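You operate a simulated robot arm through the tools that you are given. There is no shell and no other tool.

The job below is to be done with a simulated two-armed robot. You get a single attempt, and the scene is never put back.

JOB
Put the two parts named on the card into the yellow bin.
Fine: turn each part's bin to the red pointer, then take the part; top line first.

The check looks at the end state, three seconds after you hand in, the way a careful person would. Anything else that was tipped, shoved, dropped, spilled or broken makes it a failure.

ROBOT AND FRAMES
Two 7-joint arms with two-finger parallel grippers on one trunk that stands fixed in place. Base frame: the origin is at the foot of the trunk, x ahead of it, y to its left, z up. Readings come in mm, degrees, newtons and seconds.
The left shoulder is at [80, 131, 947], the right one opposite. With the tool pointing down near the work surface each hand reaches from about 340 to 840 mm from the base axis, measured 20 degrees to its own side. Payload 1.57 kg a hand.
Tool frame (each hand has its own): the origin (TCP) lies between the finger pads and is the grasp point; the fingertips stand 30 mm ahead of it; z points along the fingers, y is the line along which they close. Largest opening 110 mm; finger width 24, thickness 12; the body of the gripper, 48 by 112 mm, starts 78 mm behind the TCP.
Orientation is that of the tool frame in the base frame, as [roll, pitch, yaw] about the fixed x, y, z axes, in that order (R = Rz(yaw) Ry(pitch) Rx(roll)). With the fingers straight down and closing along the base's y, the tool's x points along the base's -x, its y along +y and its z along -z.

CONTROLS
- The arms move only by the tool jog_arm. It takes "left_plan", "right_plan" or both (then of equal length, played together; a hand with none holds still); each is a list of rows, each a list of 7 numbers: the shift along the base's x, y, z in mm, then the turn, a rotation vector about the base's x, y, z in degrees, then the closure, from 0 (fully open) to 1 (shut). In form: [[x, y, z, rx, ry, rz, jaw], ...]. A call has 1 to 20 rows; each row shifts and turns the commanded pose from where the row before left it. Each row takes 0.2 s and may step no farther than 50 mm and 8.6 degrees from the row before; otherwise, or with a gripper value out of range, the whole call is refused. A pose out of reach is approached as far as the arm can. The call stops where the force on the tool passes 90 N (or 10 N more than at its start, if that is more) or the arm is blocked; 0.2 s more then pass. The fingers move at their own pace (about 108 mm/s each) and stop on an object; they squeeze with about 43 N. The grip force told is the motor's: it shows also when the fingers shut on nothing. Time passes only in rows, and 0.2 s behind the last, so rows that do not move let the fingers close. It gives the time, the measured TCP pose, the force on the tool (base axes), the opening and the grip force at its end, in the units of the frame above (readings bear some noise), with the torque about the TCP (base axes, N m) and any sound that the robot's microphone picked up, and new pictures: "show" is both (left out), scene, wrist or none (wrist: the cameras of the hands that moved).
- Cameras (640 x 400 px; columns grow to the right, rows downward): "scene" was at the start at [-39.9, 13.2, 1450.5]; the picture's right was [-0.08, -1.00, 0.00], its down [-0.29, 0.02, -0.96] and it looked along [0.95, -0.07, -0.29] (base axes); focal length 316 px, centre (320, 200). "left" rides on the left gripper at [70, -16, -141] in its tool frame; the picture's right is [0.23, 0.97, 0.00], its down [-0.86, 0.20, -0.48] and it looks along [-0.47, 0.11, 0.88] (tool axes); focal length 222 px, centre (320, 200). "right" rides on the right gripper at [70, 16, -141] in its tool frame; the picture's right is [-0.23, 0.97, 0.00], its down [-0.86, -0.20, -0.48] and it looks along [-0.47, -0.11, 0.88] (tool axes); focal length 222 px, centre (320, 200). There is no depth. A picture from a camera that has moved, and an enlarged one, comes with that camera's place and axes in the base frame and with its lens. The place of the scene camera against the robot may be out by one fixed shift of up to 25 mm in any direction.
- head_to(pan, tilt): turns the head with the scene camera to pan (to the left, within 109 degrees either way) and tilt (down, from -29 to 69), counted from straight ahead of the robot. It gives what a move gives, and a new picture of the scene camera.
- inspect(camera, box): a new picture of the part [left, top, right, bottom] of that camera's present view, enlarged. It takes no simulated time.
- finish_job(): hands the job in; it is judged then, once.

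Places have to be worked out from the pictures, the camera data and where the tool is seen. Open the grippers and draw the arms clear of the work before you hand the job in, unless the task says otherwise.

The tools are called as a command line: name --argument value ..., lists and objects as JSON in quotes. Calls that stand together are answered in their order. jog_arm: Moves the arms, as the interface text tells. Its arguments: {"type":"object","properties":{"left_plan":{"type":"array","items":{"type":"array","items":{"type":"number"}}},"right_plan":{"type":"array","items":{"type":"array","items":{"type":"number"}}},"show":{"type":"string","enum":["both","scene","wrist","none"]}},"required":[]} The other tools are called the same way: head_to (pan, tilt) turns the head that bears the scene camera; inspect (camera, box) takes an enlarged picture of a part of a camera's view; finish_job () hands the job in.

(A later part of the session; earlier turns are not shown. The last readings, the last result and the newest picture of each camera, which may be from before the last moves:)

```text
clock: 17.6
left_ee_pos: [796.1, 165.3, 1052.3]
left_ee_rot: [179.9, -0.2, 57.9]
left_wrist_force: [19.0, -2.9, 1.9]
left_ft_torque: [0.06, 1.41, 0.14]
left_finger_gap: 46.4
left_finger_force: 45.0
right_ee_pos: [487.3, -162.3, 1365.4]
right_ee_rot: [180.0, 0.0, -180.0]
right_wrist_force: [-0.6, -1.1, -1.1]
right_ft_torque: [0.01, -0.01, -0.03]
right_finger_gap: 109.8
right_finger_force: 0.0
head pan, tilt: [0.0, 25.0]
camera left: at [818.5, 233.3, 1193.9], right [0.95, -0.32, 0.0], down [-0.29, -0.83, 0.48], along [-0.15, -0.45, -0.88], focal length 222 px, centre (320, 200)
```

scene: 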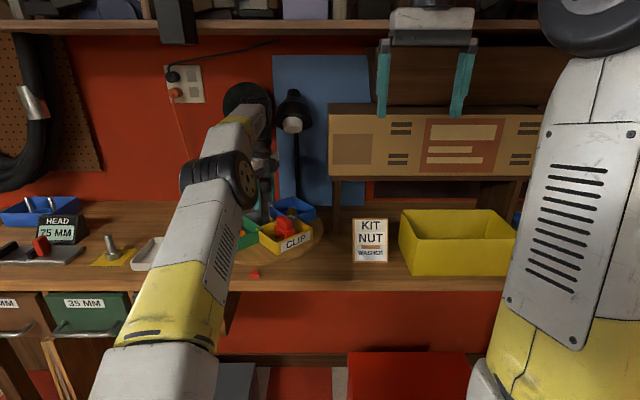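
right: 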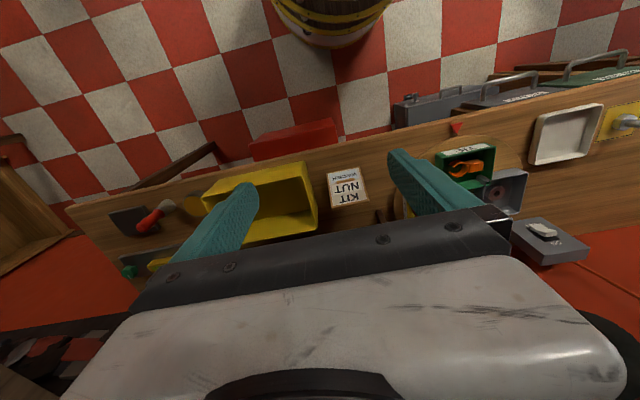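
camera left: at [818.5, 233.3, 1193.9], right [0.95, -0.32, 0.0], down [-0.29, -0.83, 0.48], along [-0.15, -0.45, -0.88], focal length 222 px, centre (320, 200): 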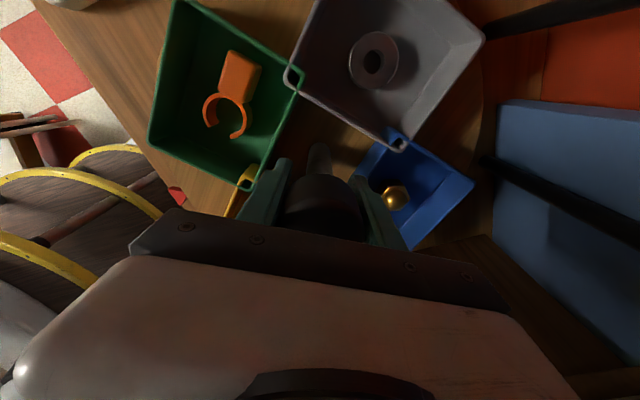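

Now at about −54° and still free. I'll continue clockwise with a small x correction.

jog_arm --left_plan '[[0.9, -0.2, 0, 0, 0, -8, 1], [0, 0, 0, 0, 0, -8, 1], [0, 0, 0, 0, 0, -8, 1], [0, 0, 0, 0, 0, -8, 1], [0, 0, 0, 0, 0, -8, 1]]' --show "both"

```text
clock: 18.8
left_ee_pos: [796.2, 164.9, 1051.6]
left_ee_rot: [180.0, -0.1, 17.9]
left_wrist_force: [15.5, 2.4, 14.6]
left_ft_torque: [0.28, 1.82, 0.18]
left_finger_gap: 46.3
left_finger_force: 45.1
right_ee_pos: [486.2, -162.2, 1365.7]
right_ee_rot: [-180.0, 0.0, 180.0]
right_wrist_force: [-0.2, 0.2, -0.4]
right_ft_torque: [-0.01, 0.0, 0.03]
right_finger_gap: 110.2
right_finger_force: 0.1
head pan, tilt: [0.0, 25.0]
camera left: at [856.9, 201.9, 1193.8], right [0.52, -0.86, 0.0], down [-0.75, -0.45, 0.48], along [-0.41, -0.25, -0.88], focal length 222 px, centre (320, 200)
```

scene: 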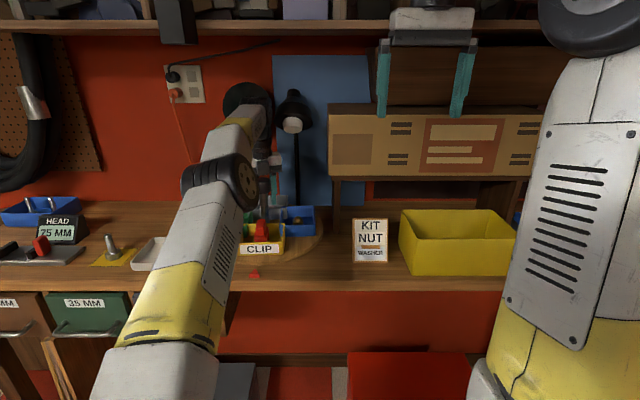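
left: 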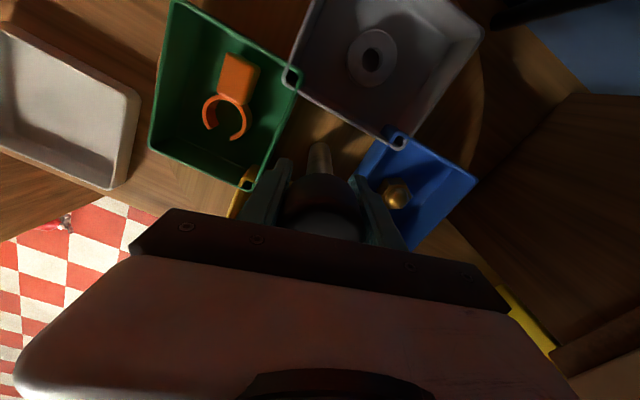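

CLIP is now near the pointer (table about −92°), with the hand at −162° from neutral. I'll open the fingers, unwind the hand +168° around the knob, and re-grip for the rest.

jog_arm --left_plan '[[0, 0, 0, 0, 0, 0, 0], [0, 0, 0, 0, 0, 0, 0], [0, 0, 0, 0, 0, 8.4, 0], [0, 0, 0, 0, 0, 8.4, 0], [0, 0, 0, 0, 0, 8.4, 0], [0, 0, 0, 0, 0, 8.4, 0], [0, 0, 0, 0, 0, 8.4, 0], [0, 0, 0, 0, 0, 8.4, 0], [0, 0, 0, 0, 0, 8.4, 0], [0, 0, 0, 0, 0, 8.4, 0], [0, 0, 0, 0, 0, 8.4, 0], [0, 0, 0, 0, 0, 8.4, 0], [0, 0, 0, 0, 0, 8.4, 0], [0, 0, 0, 0, 0, 8.4, 0], [0, 0, 0, 0, 0, 8.4, 0], [0, 0, 0, 0, 0, 8.4, 0], [0, 0, 0, 0, 0, 8.4, 0], [0, 0, 0, 0, 0, 8.4, 0], [0, 0, 0, 0, 0, 8.4, 0], [0, 0, 0, 0, 0, 8.4, 0]]' --show "both"

inspect --camera "scene" --box '[200, 190, 340, 290]'

inspect --camera "left" --box '[200, 80, 440, 230]'

```text
clock: 22.9
left_ee_pos: [794.8, 164.5, 1052.2]
left_ee_rot: [-179.9, 0.0, 169.3]
left_wrist_force: [0.2, 0.8, -0.2]
left_ft_torque: [0.0, -0.01, 0.03]
left_finger_gap: 109.9
left_finger_force: 0.0
right_ee_pos: [487.0, -162.1, 1365.6]
right_ee_rot: [-179.9, 0.0, -180.0]
right_wrist_force: [0.7, 0.2, -0.4]
right_ft_torque: [0.0, -0.03, 0.0]
right_finger_gap: 110.2
right_finger_force: 0.2
head pan, tilt: [0.0, 25.0]
camera left: at [724.1, 161.9, 1193.6], right [-0.04, 1.0, 0.0], down [0.88, 0.04, 0.48], along [0.48, 0.02, -0.88], focal length 222 px, centre (320, 200)
```

scene: 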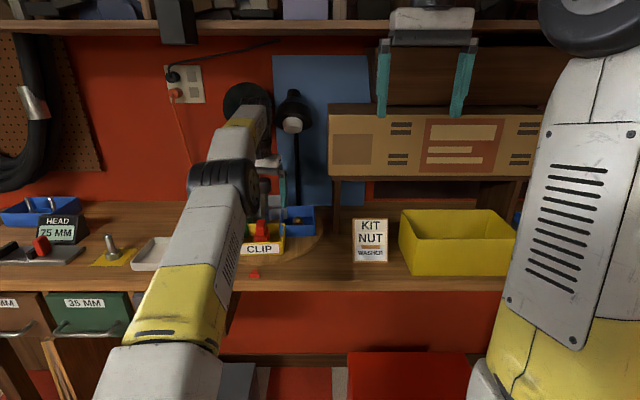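
left: 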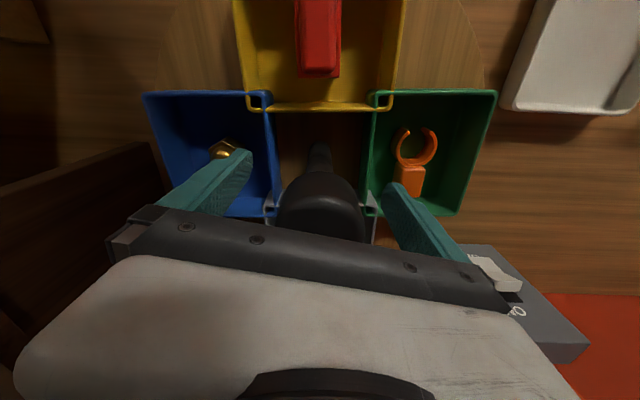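

```text
4.00 times, centred on (270, 240) of scene
camera zoom: at [-40.7, 20.4, 1437.8], right [0.0, -1.0, 0.0], down [-0.42, 0.0, -0.91], along [0.91, 0.0, -0.42], focal length 1264 px, centre (520, 40)
```

zoom: 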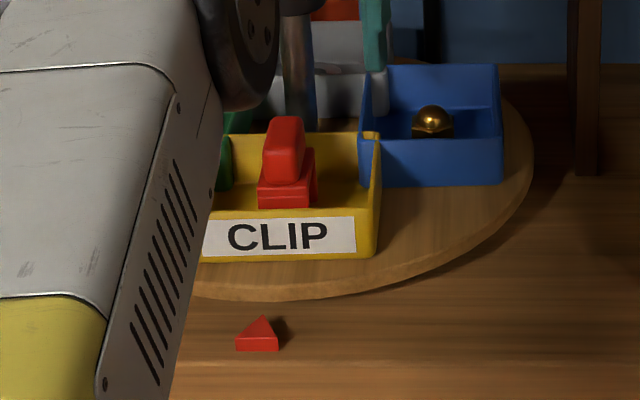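

```text
2.67 times, centred on (320, 155) of left
camera zoom: at [724.1, 161.9, 1193.6], right [-0.04, 1.0, 0.0], down [0.88, 0.04, 0.48], along [0.48, 0.02, -0.88], focal length 592 px, centre (320, 320)
```

zoom: 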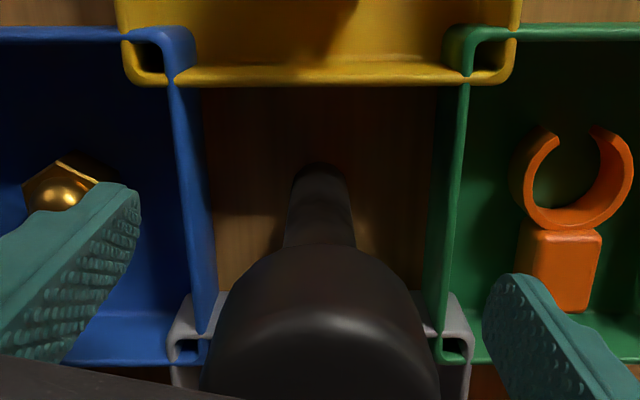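

The table held still while I unwound; CLIP faces the pointer and the blue bin with the nut is to the right. I'll grip again and turn about −44° first.

jog_arm --left_plan '[[0, 0, 0, 0, 0, 0, 0.5], [0, 0, 0, 0, 0, 0, 1], [0, 0, 0, 0, 0, 0, 1], [0, 0, 0, 0, 0, -8, 1], [0, 0, 0, 0, 0, -8, 1], [0, 0, 0, 0, 0, -8, 1], [0, 0, 0, 0, 0, -8, 1], [0, 0, 0, 0, 0, -8, 1], [0, 0, 0, 0, 0, -4, 1]]' --show "both"

```text
clock: 24.9
left_ee_pos: [796.1, 164.3, 1051.6]
left_ee_rot: [-180.0, 0.1, 125.1]
left_wrist_force: [-2.2, -2.1, -5.1]
left_ft_torque: [-0.03, -1.3, 0.19]
left_finger_gap: 46.3
left_finger_force: 44.3
right_ee_pos: [486.3, -162.4, 1365.8]
right_ee_rot: [-180.0, 0.0, -180.0]
right_wrist_force: [-0.3, 0.1, -0.6]
right_ft_torque: [-0.01, 0.05, 0.03]
right_finger_gap: 110.1
right_finger_force: 0.0
head pan, tilt: [0.0, 25.0]
camera left: at [742.1, 212.2, 1193.5], right [0.67, 0.75, 0.0], down [0.65, -0.59, 0.48], along [0.36, -0.32, -0.88], focal length 222 px, centre (320, 200)
```

scene: 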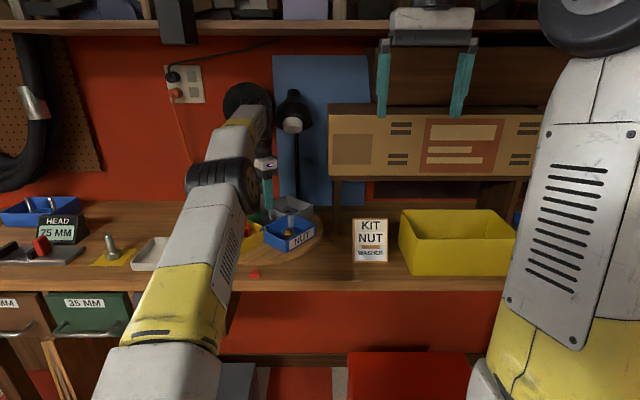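
left: 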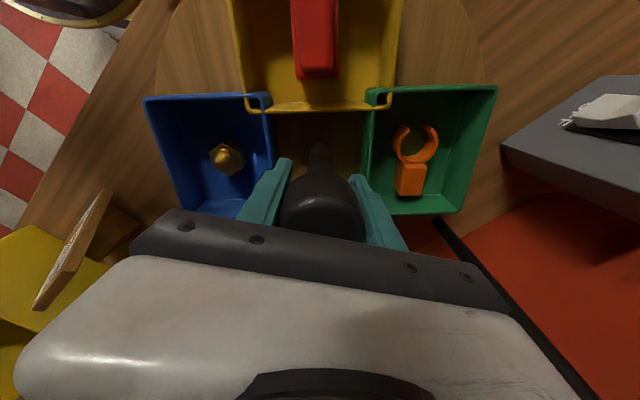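

The blue bin's NUT label is now visible. The wall direction in the wrist view is about 47° off, so I'll turn −47° more and check the alignment.

jog_arm --left_plan '[[0, 0, 0, 0, 0, -8, 1], [0, 0, 0, 0, 0, -8, 1], [0, 0, 0, 0, 0, -8, 1], [0, 0, 0, 0, 0, -8, 1], [0, 0, 0, 0, 0, -8, 1], [0, 0, 0, 0, 0, -7, 1], [0, 0, 0, 0, 0, 0, 1]]' --show "both"

inspect --camera "scene" --box '[200, 190, 340, 290]'

inspect --camera "left" --box '[120, 0, 520, 250]'

```text
clock: 26.6
left_ee_pos: [795.4, 164.5, 1052.7]
left_ee_rot: [179.9, 0.1, 78.1]
left_wrist_force: [-5.2, -3.2, -0.3]
left_ft_torque: [0.65, -0.41, -0.14]
left_finger_gap: 46.2
left_finger_force: 44.9
right_ee_pos: [484.9, -162.7, 1366.7]
right_ee_rot: [179.9, 0.0, -180.0]
right_wrist_force: [-0.2, -0.2, 1.0]
right_ft_torque: [-0.03, 0.02, 0.0]
right_finger_gap: 109.9
right_finger_force: 0.1
head pan, tilt: [0.0, 25.0]
camera left: at [793.6, 235.9, 1193.5], right [1.0, 0.02, 0.0], down [0.02, -0.88, 0.48], along [0.01, -0.48, -0.88], focal length 222 px, centre (320, 200)
```

scene: 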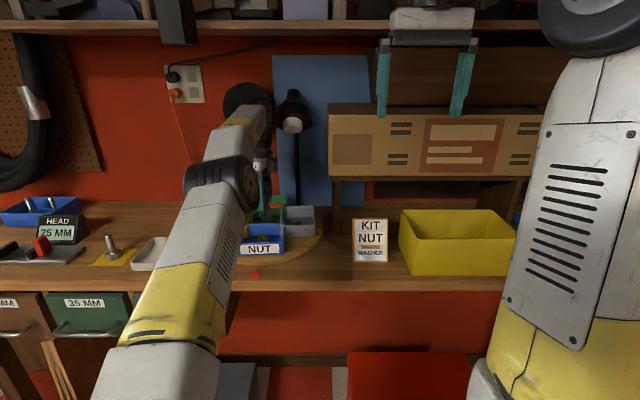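
left: 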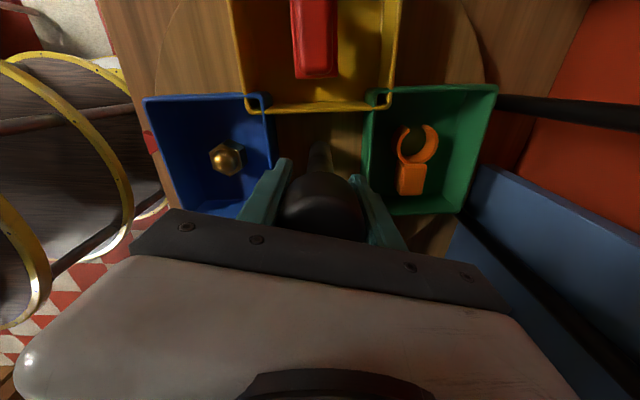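

```text
4.00 times, centred on (270, 240) of scene
camera zoom: at [-41.0, 20.2, 1437.8], right [0.0, -1.0, 0.0], down [-0.42, 0.0, -0.91], along [0.91, 0.0, -0.42], focal length 1264 px, centre (520, 40)
```

zoom: 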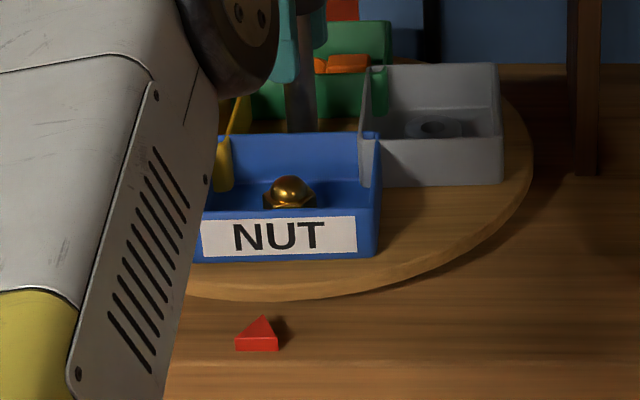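

```text
1.60 times, centred on (320, 125) of left
camera zoom: at [793.6, 235.9, 1193.5], right [1.0, 0.02, 0.0], down [0.02, -0.88, 0.48], along [0.01, -0.48, -0.88], focal length 355 px, centre (320, 320)
```

zoom: 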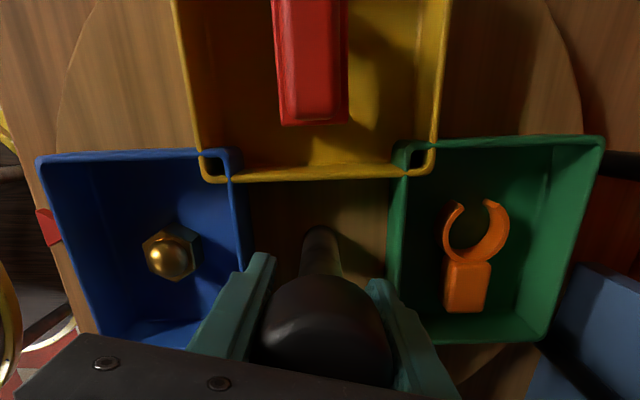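

NUT's bin is at the pointer, though the label edge and the wrist view suggest it's still about 3° short of square. I'll nudge −3° and compare.

jog_arm --left_plan '[[0, 0, 0, 0, 0, -3, 1], [0, 0, 0, 0, 0, 0, 1]]' --show "none"

inspect --camera "scene" --box '[230, 220, 310, 280]'

inspect --camera "left" --box '[120, 0, 520, 250]'

```text
clock: 27.1
left_ee_pos: [794.7, 164.3, 1052.9]
left_ee_rot: [-179.9, 0.1, 75.1]
left_wrist_force: [-3.9, -2.5, -1.8]
left_ft_torque: [0.48, -0.09, 0.0]
left_finger_gap: 46.5
left_finger_force: 44.7
right_ee_pos: [484.8, -162.8, 1366.1]
right_ee_rot: [-179.9, 0.0, 180.0]
right_wrist_force: [-0.5, -0.5, 0.0]
right_ft_torque: [-0.01, 0.02, 0.01]
right_finger_gap: 109.9
right_finger_force: 0.1
head pan, tilt: [0.0, 25.0]
```

```text
6.67 times, centred on (270, 250) of scene
camera zoom: at [-40.9, 20.3, 1437.8], right [0.0, -1.0, 0.0], down [-0.42, 0.0, -0.91], along [0.91, 0.0, -0.42], focal length 2106 px, centre (653, -133)
```

zoom: 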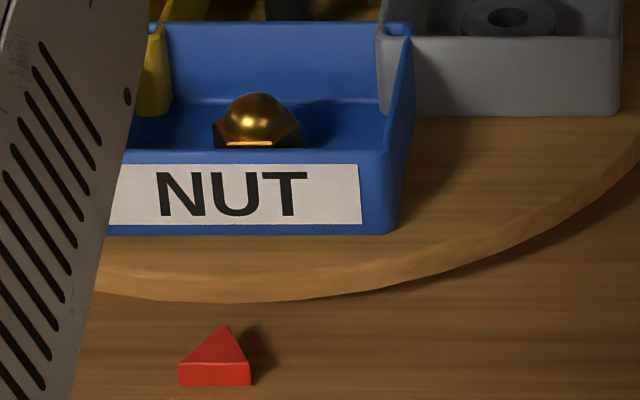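

```text
1.60 times, centred on (320, 125) of left
camera zoom: at [797.2, 235.9, 1193.5], right [1.0, -0.03, 0.0], down [-0.03, -0.88, 0.48], along [-0.01, -0.48, -0.88], focal length 355 px, centre (320, 320)
```

zoom: 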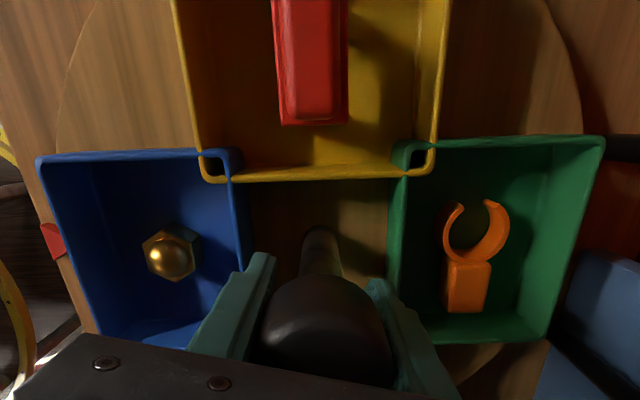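

The NUT bin is now square to the pointer within about a degree. I'll open, unwind the hand to neutral around the knob, then back out.

jog_arm --left_plan '[[0, 0, 0, 0, 0, 0, 0], [0, 0, 0, 0, 0, 0, 0], [0, 0, 0, 0, 0, 8, 0], [0, 0, 0, 0, 0, 8, 0], [0, 0, 0, 0, 0, 8, 0], [0, 0, 0, 0, 0, 8, 0], [0, 0, 0, 0, 0, 8, 0], [0, 0, 0, 0, 0, 8, 0], [0, 0, 0, 0, 0, 8, 0], [0, 0, 0, 0, 0, 8, 0], [0, 0, 0, 0, 0, 8, 0], [0, 0, 0, 0, 0, 8, 0], [0, 0, 0, 0, 0, 8, 0], [0, 0, 0, 0, 0, 8, 0], [0, 0, 0, 0, 0, 8.5, 0]]' --show "both"

```text
clock: 30.4
left_ee_pos: [794.9, 165.4, 1051.8]
left_ee_rot: [179.9, 0.0, 179.8]
left_wrist_force: [0.2, 0.2, 0.0]
left_ft_torque: [0.0, 0.02, -0.02]
left_finger_gap: 110.1
left_finger_force: 0.0
right_ee_pos: [484.9, -162.1, 1365.2]
right_ee_rot: [180.0, -0.1, 180.0]
right_wrist_force: [0.1, -0.3, 0.1]
right_ft_torque: [0.0, 0.01, -0.03]
right_finger_gap: 110.2
right_finger_force: 0.1
head pan, tilt: [0.0, 25.0]
camera left: at [725.7, 148.9, 1193.0], right [-0.22, 0.97, 0.0], down [0.86, 0.2, 0.48], along [0.47, 0.11, -0.88], focal length 222 px, centre (320, 200)
```

scene: 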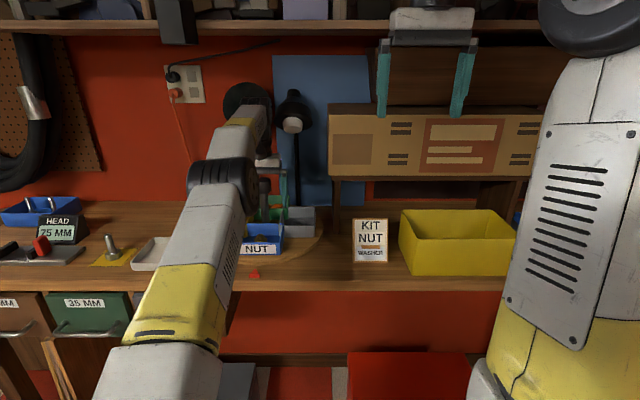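
left: 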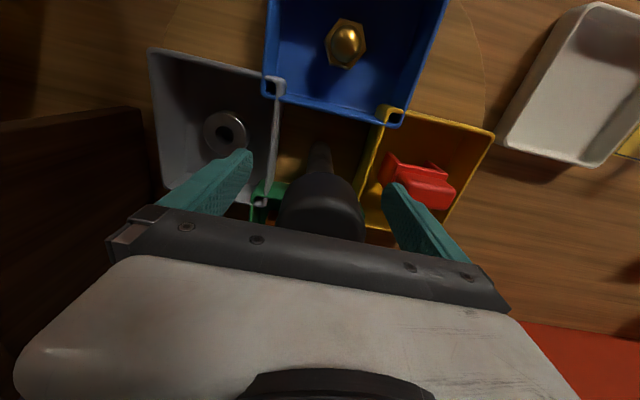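

Neutral again with the table undisturbed. I'll slide back off the knob and rise a bit, then measure the nut from the wrist camera.

inspect --camera "left" --box '[240, 0, 460, 140]'

jog_arm --left_plan '[[-30, 0, 0, 0, 0, 0, 0], [-40, 0, 0, 0, 0, 0, 0], [-40, 0, 20, 0, 0, 0, 0]]' --show "wrist"

inspect --camera "left" --box '[220, 40, 440, 180]'

```text
2.86 times, centred on (350, 70) of left
camera zoom: at [725.7, 148.9, 1193.0], right [-0.22, 0.97, 0.0], down [0.86, 0.2, 0.48], along [0.47, 0.11, -0.88], focal length 635 px, centre (234, 571)
```

zoom: 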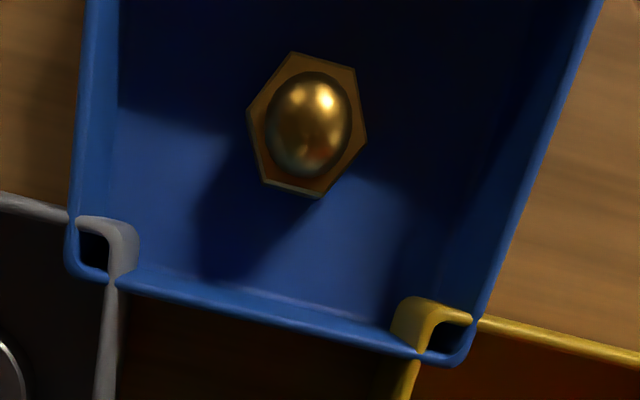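

```text
clock: 31.1
left_ee_pos: [685.8, 163.3, 1072.0]
left_ee_rot: [180.0, 0.1, 179.7]
left_wrist_force: [0.6, -0.1, 0.0]
left_ft_torque: [-0.01, 0.01, 0.01]
left_finger_gap: 109.9
left_finger_force: 0.0
right_ee_pos: [486.4, -163.5, 1366.6]
right_ee_rot: [180.0, 0.0, 180.0]
right_wrist_force: [0.3, -0.2, -0.6]
right_ft_torque: [-0.01, 0.08, 0.02]
right_finger_gap: 110.1
right_finger_force: 0.1
head pan, tilt: [0.0, 25.0]
camera left: at [616.2, 146.8, 1213.7], right [-0.22, 0.98, 0.0], down [0.86, 0.19, 0.48], along [0.47, 0.11, -0.88], focal length 222 px, centre (320, 200)
```

left: 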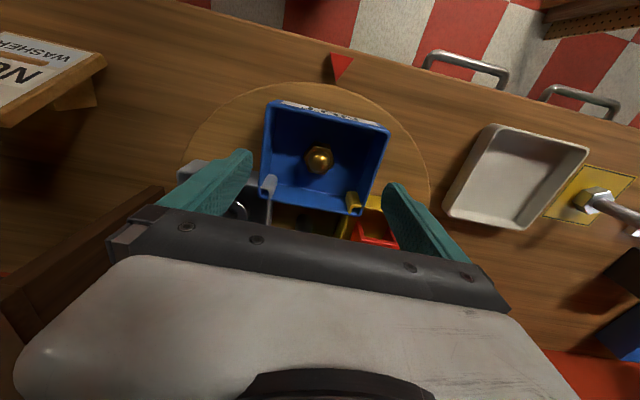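

```text
2.86 times, centred on (330, 110) of left
camera zoom: at [616.2, 146.8, 1213.7], right [-0.22, 0.98, 0.0], down [0.86, 0.19, 0.48], along [0.47, 0.11, -0.88], focal length 635 px, centre (291, 457)
```

zoom: 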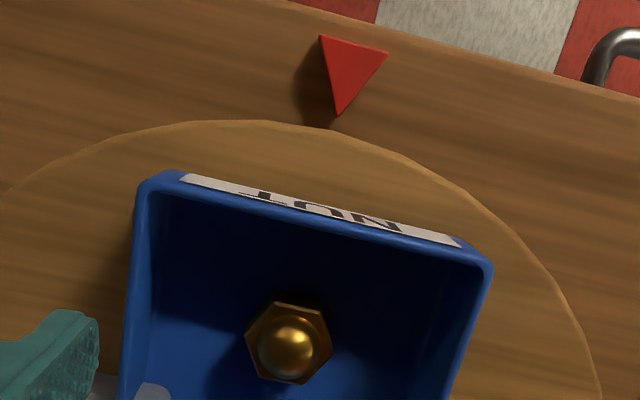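

The nut's hexagon centre triangulates to about [696, 164], hex near z 950–968, about 31 mm across flats with flats facing ±x (and ±60°). I'll retreat the left arm to the left and up so the right arm can work.

jog_arm --left_plan '[[-30, 10, 40, 0, 0, 0, 0], [-30, 30, 25, 0, 0, 0, 0], [-30, 35, 20, 0, 0, 0, 0], [-30, 35, 20, 0, 0, 0, 0], [-30, 35, 20, 0, 0, 0, 0], [-30, 35, 20, 0, 0, 0, 0], [-30, 30, 20, 0, 0, 0, 0], [-20, 30, 10, 0, 0, 0, 0]]' --show "both"

```text
refused: row 1 steps farther than a row can; nothing moved
```

Row 1 was slightly over 50 mm; I'll shorten it and repeat the same retreat.

jog_arm --left_plan '[[-25, 10, 38, 0, 0, 0, 0], [-30, 28, 25, 0, 0, 0, 0], [-28, 33, 20, 0, 0, 0, 0], [-28, 33, 20, 0, 0, 0, 0], [-28, 33, 20, 0, 0, 0, 0], [-28, 33, 20, 0, 0, 0, 0], [-28, 30, 20, 0, 0, 0, 0], [-28, 30, 10, 0, 0, 0, 0]]' --show "both"

inspect --camera "scene" --box '[190, 170, 350, 290]'

inspect --camera "scene" --box '[330, 180, 550, 300]'

```text
clock: 33.0
left_ee_pos: [462.7, 393.0, 1245.0]
left_ee_rot: [-180.0, 0.1, 179.6]
left_wrist_force: [-0.1, -0.4, 1.0]
left_ft_torque: [0.02, 0.02, -0.01]
left_finger_gap: 110.2
left_finger_force: 0.0
right_ee_pos: [485.5, -161.3, 1365.5]
right_ee_rot: [180.0, 0.0, 179.9]
right_wrist_force: [0.5, 0.4, 0.1]
right_ft_torque: [0.0, 0.01, 0.01]
right_finger_gap: 110.0
right_finger_force: 0.0
head pan, tilt: [0.0, 25.0]
camera left: at [391.8, 376.4, 1386.1], right [-0.22, 0.98, 0.0], down [0.86, 0.19, 0.48], along [0.47, 0.11, -0.88], focal length 222 px, centre (320, 200)
```

scene: 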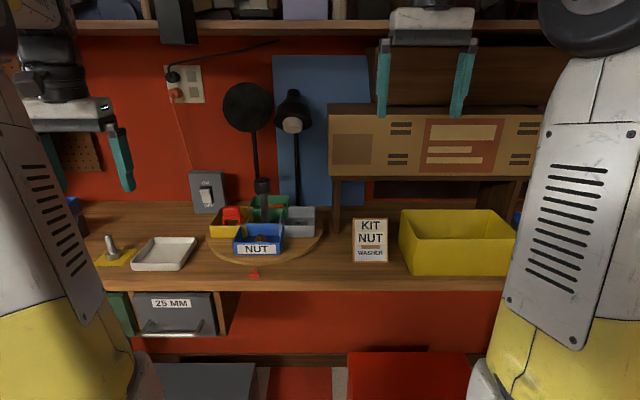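
left: 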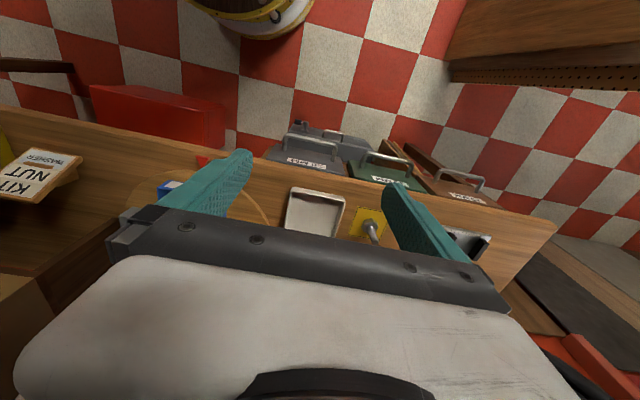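

```text
3.33 times, centred on (270, 230) of scene
camera zoom: at [-40.6, 20.2, 1437.8], right [0.0, -1.0, 0.0], down [-0.42, 0.0, -0.91], along [0.91, 0.0, -0.42], focal length 1053 px, centre (487, 100)
```

zoom: 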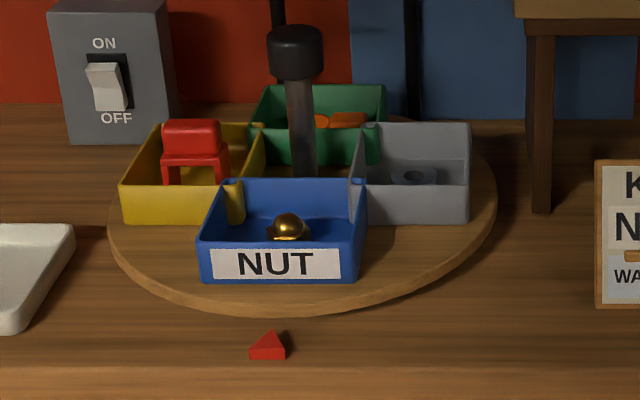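

```text
2.91 times, centred on (440, 240) of scene
camera zoom: at [-40.6, 20.2, 1437.8], right [0.0, -1.0, 0.0], down [-0.42, 0.0, -0.91], along [0.91, 0.0, -0.42], focal length 919 px, centre (-29, 84)
```

zoom: 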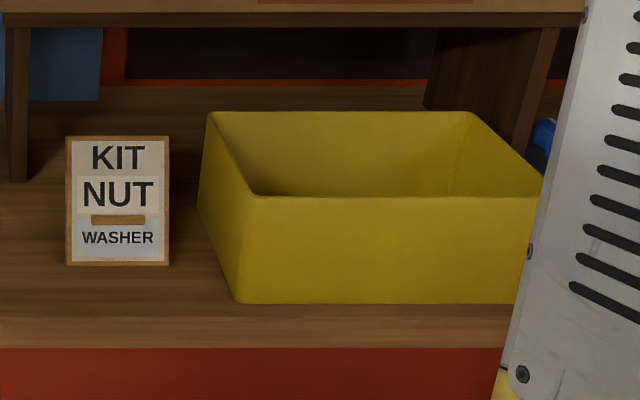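

The left arm is clear, and the table has stayed put with NUT at the pointer. The yellow bin spans roughly x 613–772, y −235…−480, rim z≈1020. Now the right hand goes over toward the nut with the jaws narrowed to about 60 mm (so they fit inside the bin) and yawed −30° to meet the hex flats.

jog_arm --right_plan '[[19.4, 32.8, -23, 0, 0, -3.75, 0.1], [19.4, 32.8, -23, 0, 0, -3.75, 0.2], [19.4, 32.8, -23, 0, 0, -3.75, 0.3], [19.4, 32.8, -23, 0, 0, -3.75, 0.4], [19.4, 32.8, -23, 0, 0, -3.75, 0.45], [19.4, 32.8, -23, 0, 0, -3.75, 0.45], [19.4, 32.8, -23, 0, 0, -3.75, 0.45], [19.4, 32.8, -23, 0, 0, -3.75, 0.45]]' --show "both"

inspect --camera "right" --box '[220, 60, 460, 220]'

```text
clock: 34.8
left_ee_pos: [461.3, 391.6, 1245.2]
left_ee_rot: [-179.9, 0.0, 179.8]
left_wrist_force: [0.0, 0.1, -0.1]
left_ft_torque: [0.04, -0.03, 0.0]
left_finger_gap: 110.1
left_finger_force: 0.1
right_ee_pos: [640.5, 103.2, 1179.3]
right_ee_rot: [179.9, 0.0, 149.9]
right_wrist_force: [-0.3, 1.3, 1.1]
right_ft_torque: [0.02, -0.01, 0.01]
right_finger_gap: 60.4
right_finger_force: 0.1
head pan, tilt: [0.0, 25.0]
camera right: at [588.5, 150.1, 1321.4], right [0.69, 0.73, 0.0], down [0.64, -0.6, 0.48], along [0.35, -0.33, -0.88], focal length 222 px, centre (320, 200)
```

scene: 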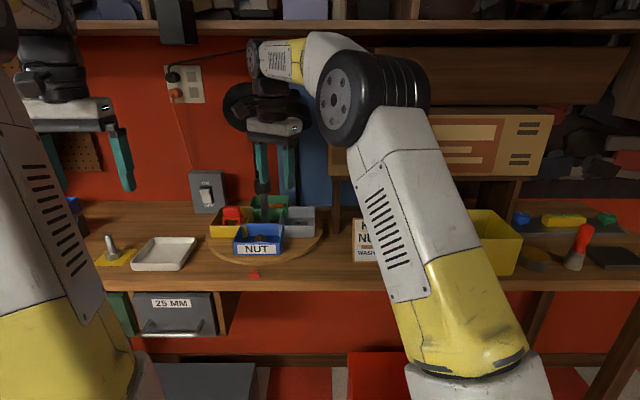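
right: 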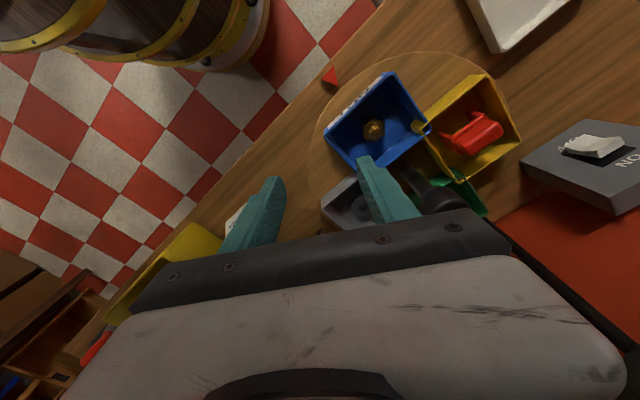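

```text
2.50 times, centred on (340, 140) of right
camera zoom: at [588.5, 150.1, 1321.4], right [0.69, 0.73, 0.0], down [0.64, -0.6, 0.48], along [0.35, -0.33, -0.88], focal length 555 px, centre (270, 350)
```

zoom: 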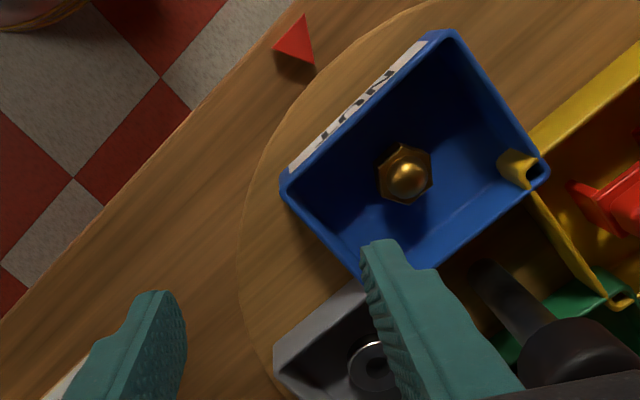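

The third view confirms the nut at about [697, 164]. I'll move the right hand directly over it, down to z≈1090, still well above the bin rim.

jog_arm --right_plan '[[18.8, 20.3, -30, 0, 0, 0, 0.45], [18.8, 20.3, -30, 0, 0, 0, 0.45], [18.8, 20.3, -30, 0, 0, 0, 0.45]]' --show "both"

inspect --camera "right" --box '[200, 60, 440, 220]'

inspect --camera "scene" --box '[190, 130, 350, 290]'

```text
clock: 35.5
left_ee_pos: [460.5, 392.1, 1244.3]
left_ee_rot: [180.0, 0.0, 179.7]
left_wrist_force: [-0.6, 0.7, -0.2]
left_ft_torque: [0.02, -0.01, -0.04]
left_finger_gap: 110.2
left_finger_force: 0.1
right_ee_pos: [698.6, 160.0, 1090.2]
right_ee_rot: [-179.9, 0.1, 150.1]
right_wrist_force: [0.7, 0.1, -0.4]
right_ft_torque: [0.03, -0.02, 0.03]
right_finger_gap: 60.8
right_finger_force: 0.0
head pan, tilt: [0.0, 25.0]
camera right: at [646.7, 209.4, 1231.2], right [0.68, 0.73, 0.0], down [0.64, -0.6, 0.48], along [0.35, -0.33, -0.88], focal length 222 px, centre (320, 200)
```

scene: 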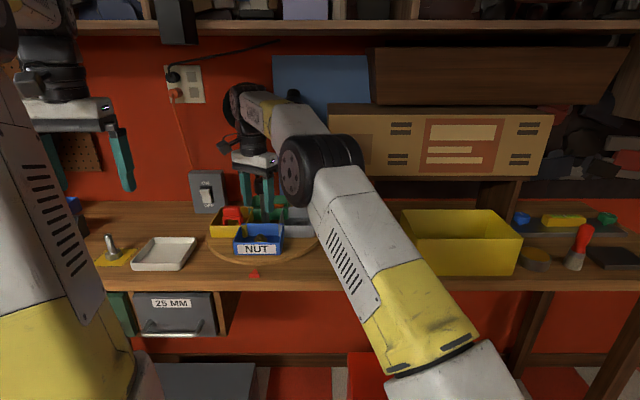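
right: 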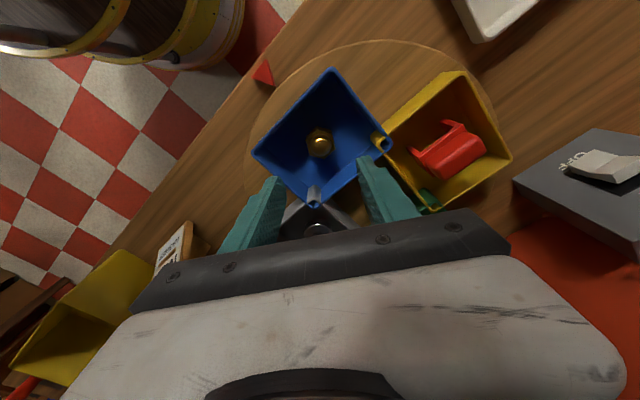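

```text
2.50 times, centred on (320, 140) of right
camera zoom: at [646.7, 209.4, 1231.2], right [0.68, 0.73, 0.0], down [0.64, -0.6, 0.48], along [0.35, -0.33, -0.88], focal length 555 px, centre (320, 350)
```

zoom: 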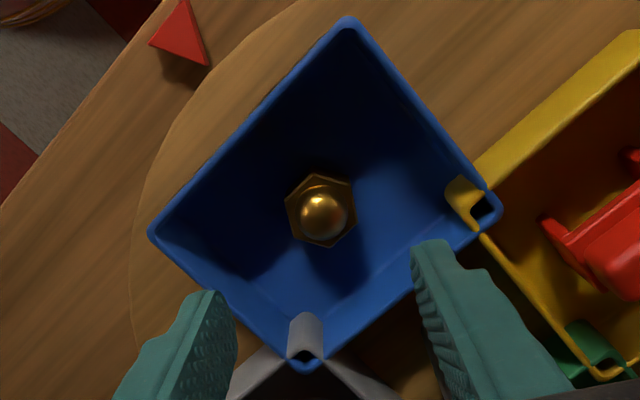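

```text
2.50 times, centred on (270, 210) of scene
camera zoom: at [-41.1, 20.3, 1437.8], right [0.0, -1.0, 0.0], down [-0.42, 0.0, -0.91], along [0.91, 0.0, -0.42], focal length 790 px, centre (445, 175)
```

zoom: 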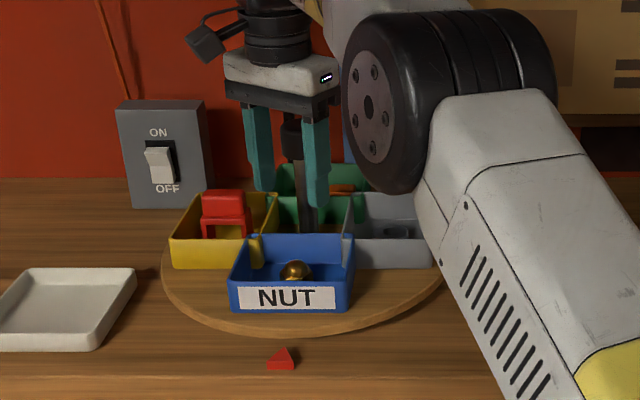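

The hand is over the nut with the hex flats lined up with the closing direction (within ~3°). I'll centre on [697.5, 163] and descend to z≈990 with the jaws part-open inside the bin walls.

jog_arm --right_plan '[[-1, 3, -35, 0, 0, 0, 0.45], [0, 0, -35, 0, 0, 0, 0.45], [0, 0, -30, 0, 0, 0, 0.45]]' --show "both"

inspect --camera "right" --box '[200, 80, 440, 240]'

inspect --camera "scene" --box '[190, 170, 310, 290]'

```text
clock: 36.4
left_ee_pos: [461.4, 392.4, 1246.1]
left_ee_rot: [180.0, -0.1, 179.7]
left_wrist_force: [-0.6, -0.1, -0.3]
left_ft_torque: [0.01, 0.05, 0.02]
left_finger_gap: 109.8
left_finger_force: 0.1
right_ee_pos: [697.8, 163.2, 990.4]
right_ee_rot: [-180.0, 0.0, 150.1]
right_wrist_force: [-0.6, 0.2, -0.5]
right_ft_torque: [0.0, -0.02, -0.02]
right_finger_gap: 60.5
right_finger_force: 0.0
head pan, tilt: [0.0, 25.0]
camera right: at [645.2, 211.6, 1132.7], right [0.68, 0.73, 0.0], down [0.64, -0.6, 0.48], along [0.35, -0.33, -0.88], focal length 222 px, centre (320, 200)
```

scene: 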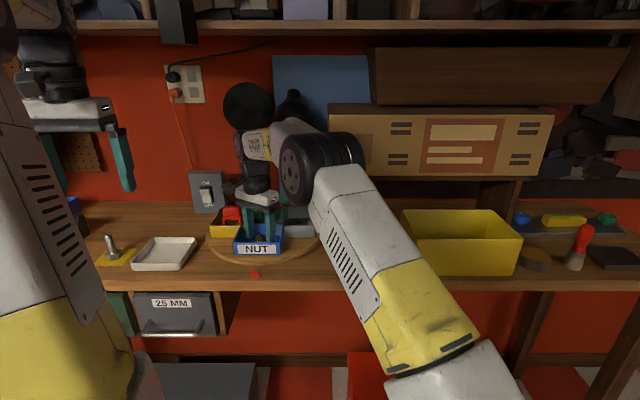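
right: 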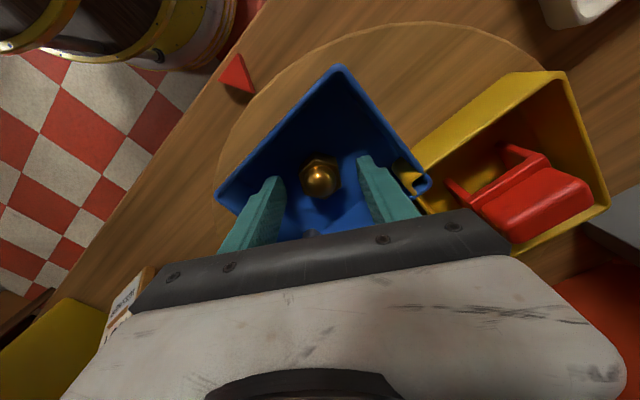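

```text
2.50 times, centred on (320, 160) of right
camera zoom: at [645.2, 211.6, 1132.7], right [0.68, 0.73, 0.0], down [0.64, -0.6, 0.48], along [0.35, -0.33, -0.88], focal length 555 px, centre (320, 300)
```

zoom: 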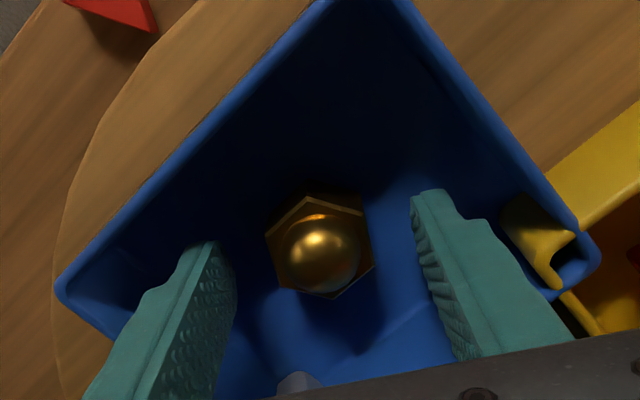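

```text
3.33 times, centred on (250, 230) of scene
camera zoom: at [-40.9, 20.5, 1437.8], right [0.0, -1.0, 0.0], down [-0.42, 0.0, -0.91], along [0.91, 0.0, -0.42], focal length 1053 px, centre (553, 100)
```

zoom: 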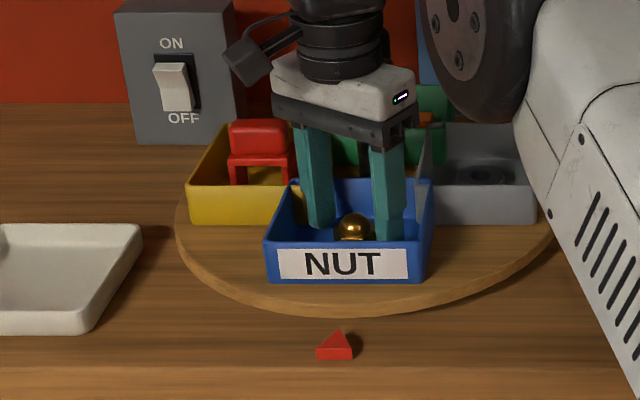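

The fingers are inside the blue bin either side of the nut (tips at z≈960, dome top ≈975). I'll lower 12 mm more in small steps and check the force for floor contact.

jog_arm --right_plan '[[0, 0, -4, 0, 0, 0, 0.45], [0, 0, -4, 0, 0, 0, 0.45], [0, 0, -4, 0, 0, 0, 0.45]]' --show "wrist"

inspect --camera "right" --box '[200, 80, 440, 240]'

```text
clock: 37.1
left_ee_pos: [461.2, 392.1, 1245.1]
left_ee_rot: [179.9, -0.1, 179.6]
left_wrist_force: [-0.4, 0.0, 0.4]
left_ft_torque: [0.03, 0.0, 0.03]
left_finger_gap: 110.2
left_finger_force: 0.1
right_ee_pos: [697.5, 163.8, 979.3]
right_ee_rot: [179.9, 0.0, 150.1]
right_wrist_force: [-0.8, -0.8, -0.3]
right_ft_torque: [0.0, -0.01, -0.01]
right_finger_gap: 60.5
right_finger_force: 0.2
head pan, tilt: [0.0, 25.0]
camera right: at [645.0, 212.5, 1121.1], right [0.68, 0.73, 0.0], down [0.64, -0.6, 0.48], along [0.35, -0.33, -0.88], focal length 222 px, centre (320, 200)
```

right: 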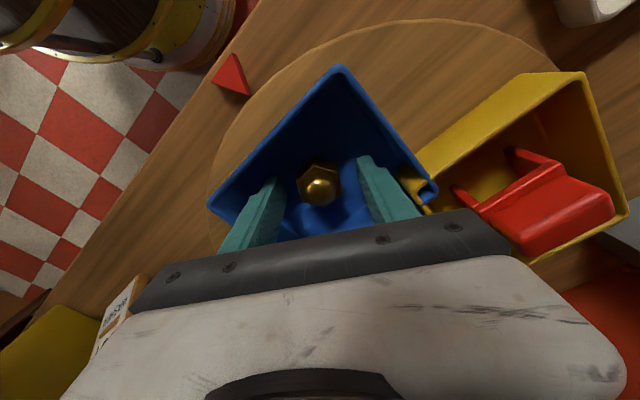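

```text
2.50 times, centred on (320, 160) of right
camera zoom: at [645.0, 212.5, 1121.1], right [0.68, 0.73, 0.0], down [0.64, -0.6, 0.48], along [0.35, -0.33, -0.88], focal length 555 px, centre (320, 300)
```

zoom: 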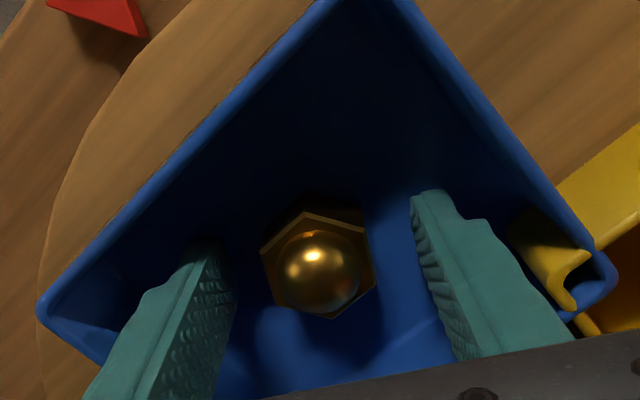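

No contact yet at tip z≈949 and the nut is centred between the pads. I'll go 4 mm lower and close on it.

jog_arm --right_plan '[[0, 0, -4, 0, 0, 0, 0.45], [0, 0, 0, 0, 0, 0, 0.6], [0, 0, 0, 0, 0, 0, 0.8], [0, 0, 0, 0, 0, 0, 1], [0, 0, 0, 0, 0, 0, 1]]' --show "wrist"

inspect --camera "right" --box '[200, 80, 440, 240]'

```text
clock: 38.4
left_ee_pos: [461.5, 390.9, 1244.6]
left_ee_rot: [-179.9, 0.1, 179.7]
left_wrist_force: [0.6, 0.1, -0.5]
left_ft_torque: [0.03, -0.01, 0.03]
left_finger_gap: 109.9
left_finger_force: 0.0
right_ee_pos: [698.1, 162.8, 980.5]
right_ee_rot: [179.8, 0.3, 149.9]
right_wrist_force: [-0.4, -8.5, 42.1]
right_ft_torque: [-0.77, 0.72, 0.19]
right_finger_gap: 31.2
right_finger_force: 40.0
head pan, tilt: [0.0, 25.0]
camera right: at [644.7, 211.0, 1120.5], right [0.68, 0.73, 0.01], down [0.64, -0.6, 0.48], along [0.35, -0.33, -0.88], focal length 222 px, centre (320, 200)
```

right: 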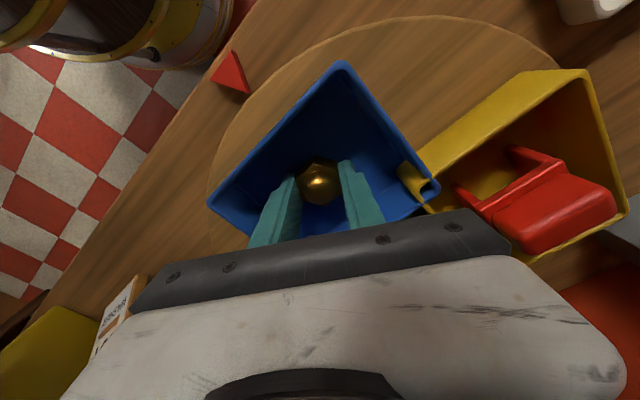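

```text
2.50 times, centred on (320, 160) of right
camera zoom: at [644.7, 211.0, 1120.5], right [0.68, 0.73, 0.01], down [0.64, -0.6, 0.48], along [0.35, -0.33, -0.88], focal length 555 px, centre (320, 300)
```

zoom: 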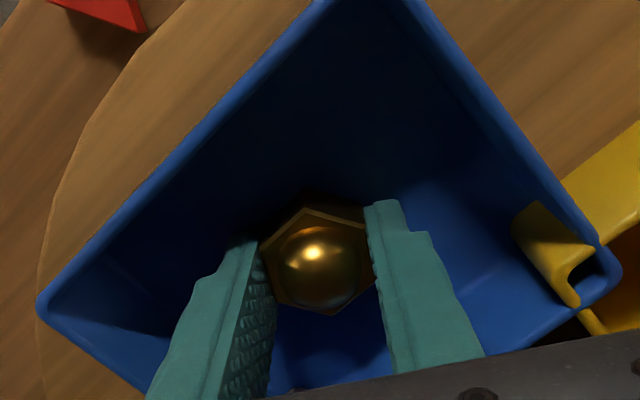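

The 42 N upward push shows the tips touched the bin floor (z≈949), and the jaws have closed on the hex at 31.2 mm. I'll lift straight up gently and check that the nut comes along.

jog_arm --right_plan '[[0, 0, 8, 0, 0, 0, 1], [0, 0, 15, 0, 0, 0, 1], [0, 0, 30, 0, 0, 0, 1], [0, 0, 40, 0, 0, 0, 1], [0, 0, 35, 0, 0, 0, 1]]' --show "both"

inspect --camera "right" --box '[200, 80, 440, 240]'

inspect --camera "scene" --box '[190, 150, 310, 290]'

```text
clock: 39.5
left_ee_pos: [462.4, 392.2, 1244.1]
left_ee_rot: [180.0, -0.1, 179.7]
left_wrist_force: [0.1, 0.6, 0.1]
left_ft_torque: [0.01, 0.02, -0.02]
left_finger_gap: 109.9
left_finger_force: 0.0
right_ee_pos: [696.0, 164.2, 1104.5]
right_ee_rot: [-180.0, 0.0, 150.0]
right_wrist_force: [0.4, -0.4, -0.8]
right_ft_torque: [0.0, -0.01, -0.02]
right_finger_gap: 31.1
right_finger_force: 40.2
head pan, tilt: [0.0, 25.0]
camera right: at [644.2, 214.3, 1245.9], right [0.68, 0.73, 0.0], down [0.64, -0.6, 0.48], along [0.35, -0.33, -0.88], focal length 222 px, centre (320, 200)
```

scene: 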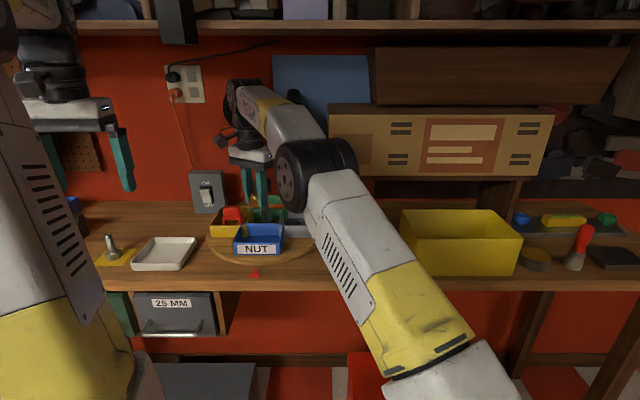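
right: 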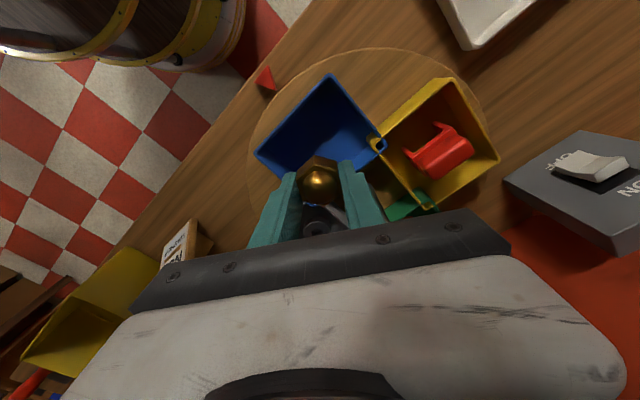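

```text
2.50 times, centred on (320, 160) of right
camera zoom: at [644.2, 214.3, 1245.9], right [0.68, 0.73, 0.0], down [0.64, -0.6, 0.48], along [0.35, -0.33, -0.88], focal length 555 px, centre (320, 300)
```

zoom: 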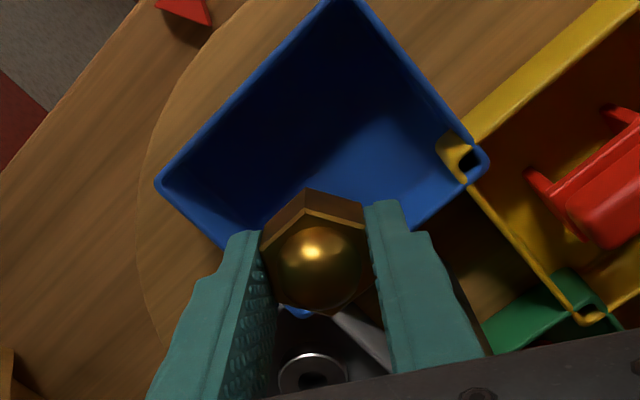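

```text
2.86 times, centred on (250, 220) of scene
camera zoom: at [-40.7, 20.5, 1437.8], right [0.0, -1.0, 0.0], down [-0.42, 0.0, -0.91], along [0.91, 0.0, -0.42], focal length 902 px, centre (520, 143)
```

zoom: 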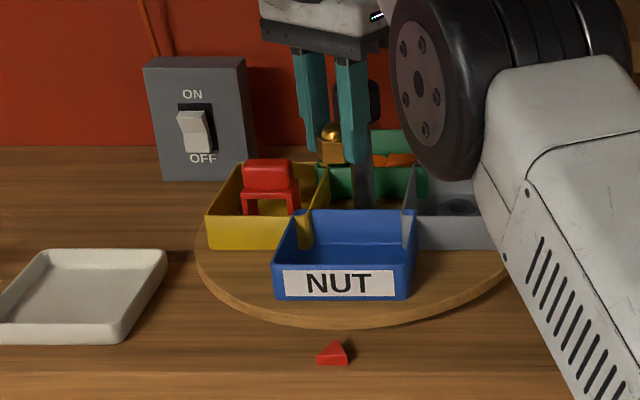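

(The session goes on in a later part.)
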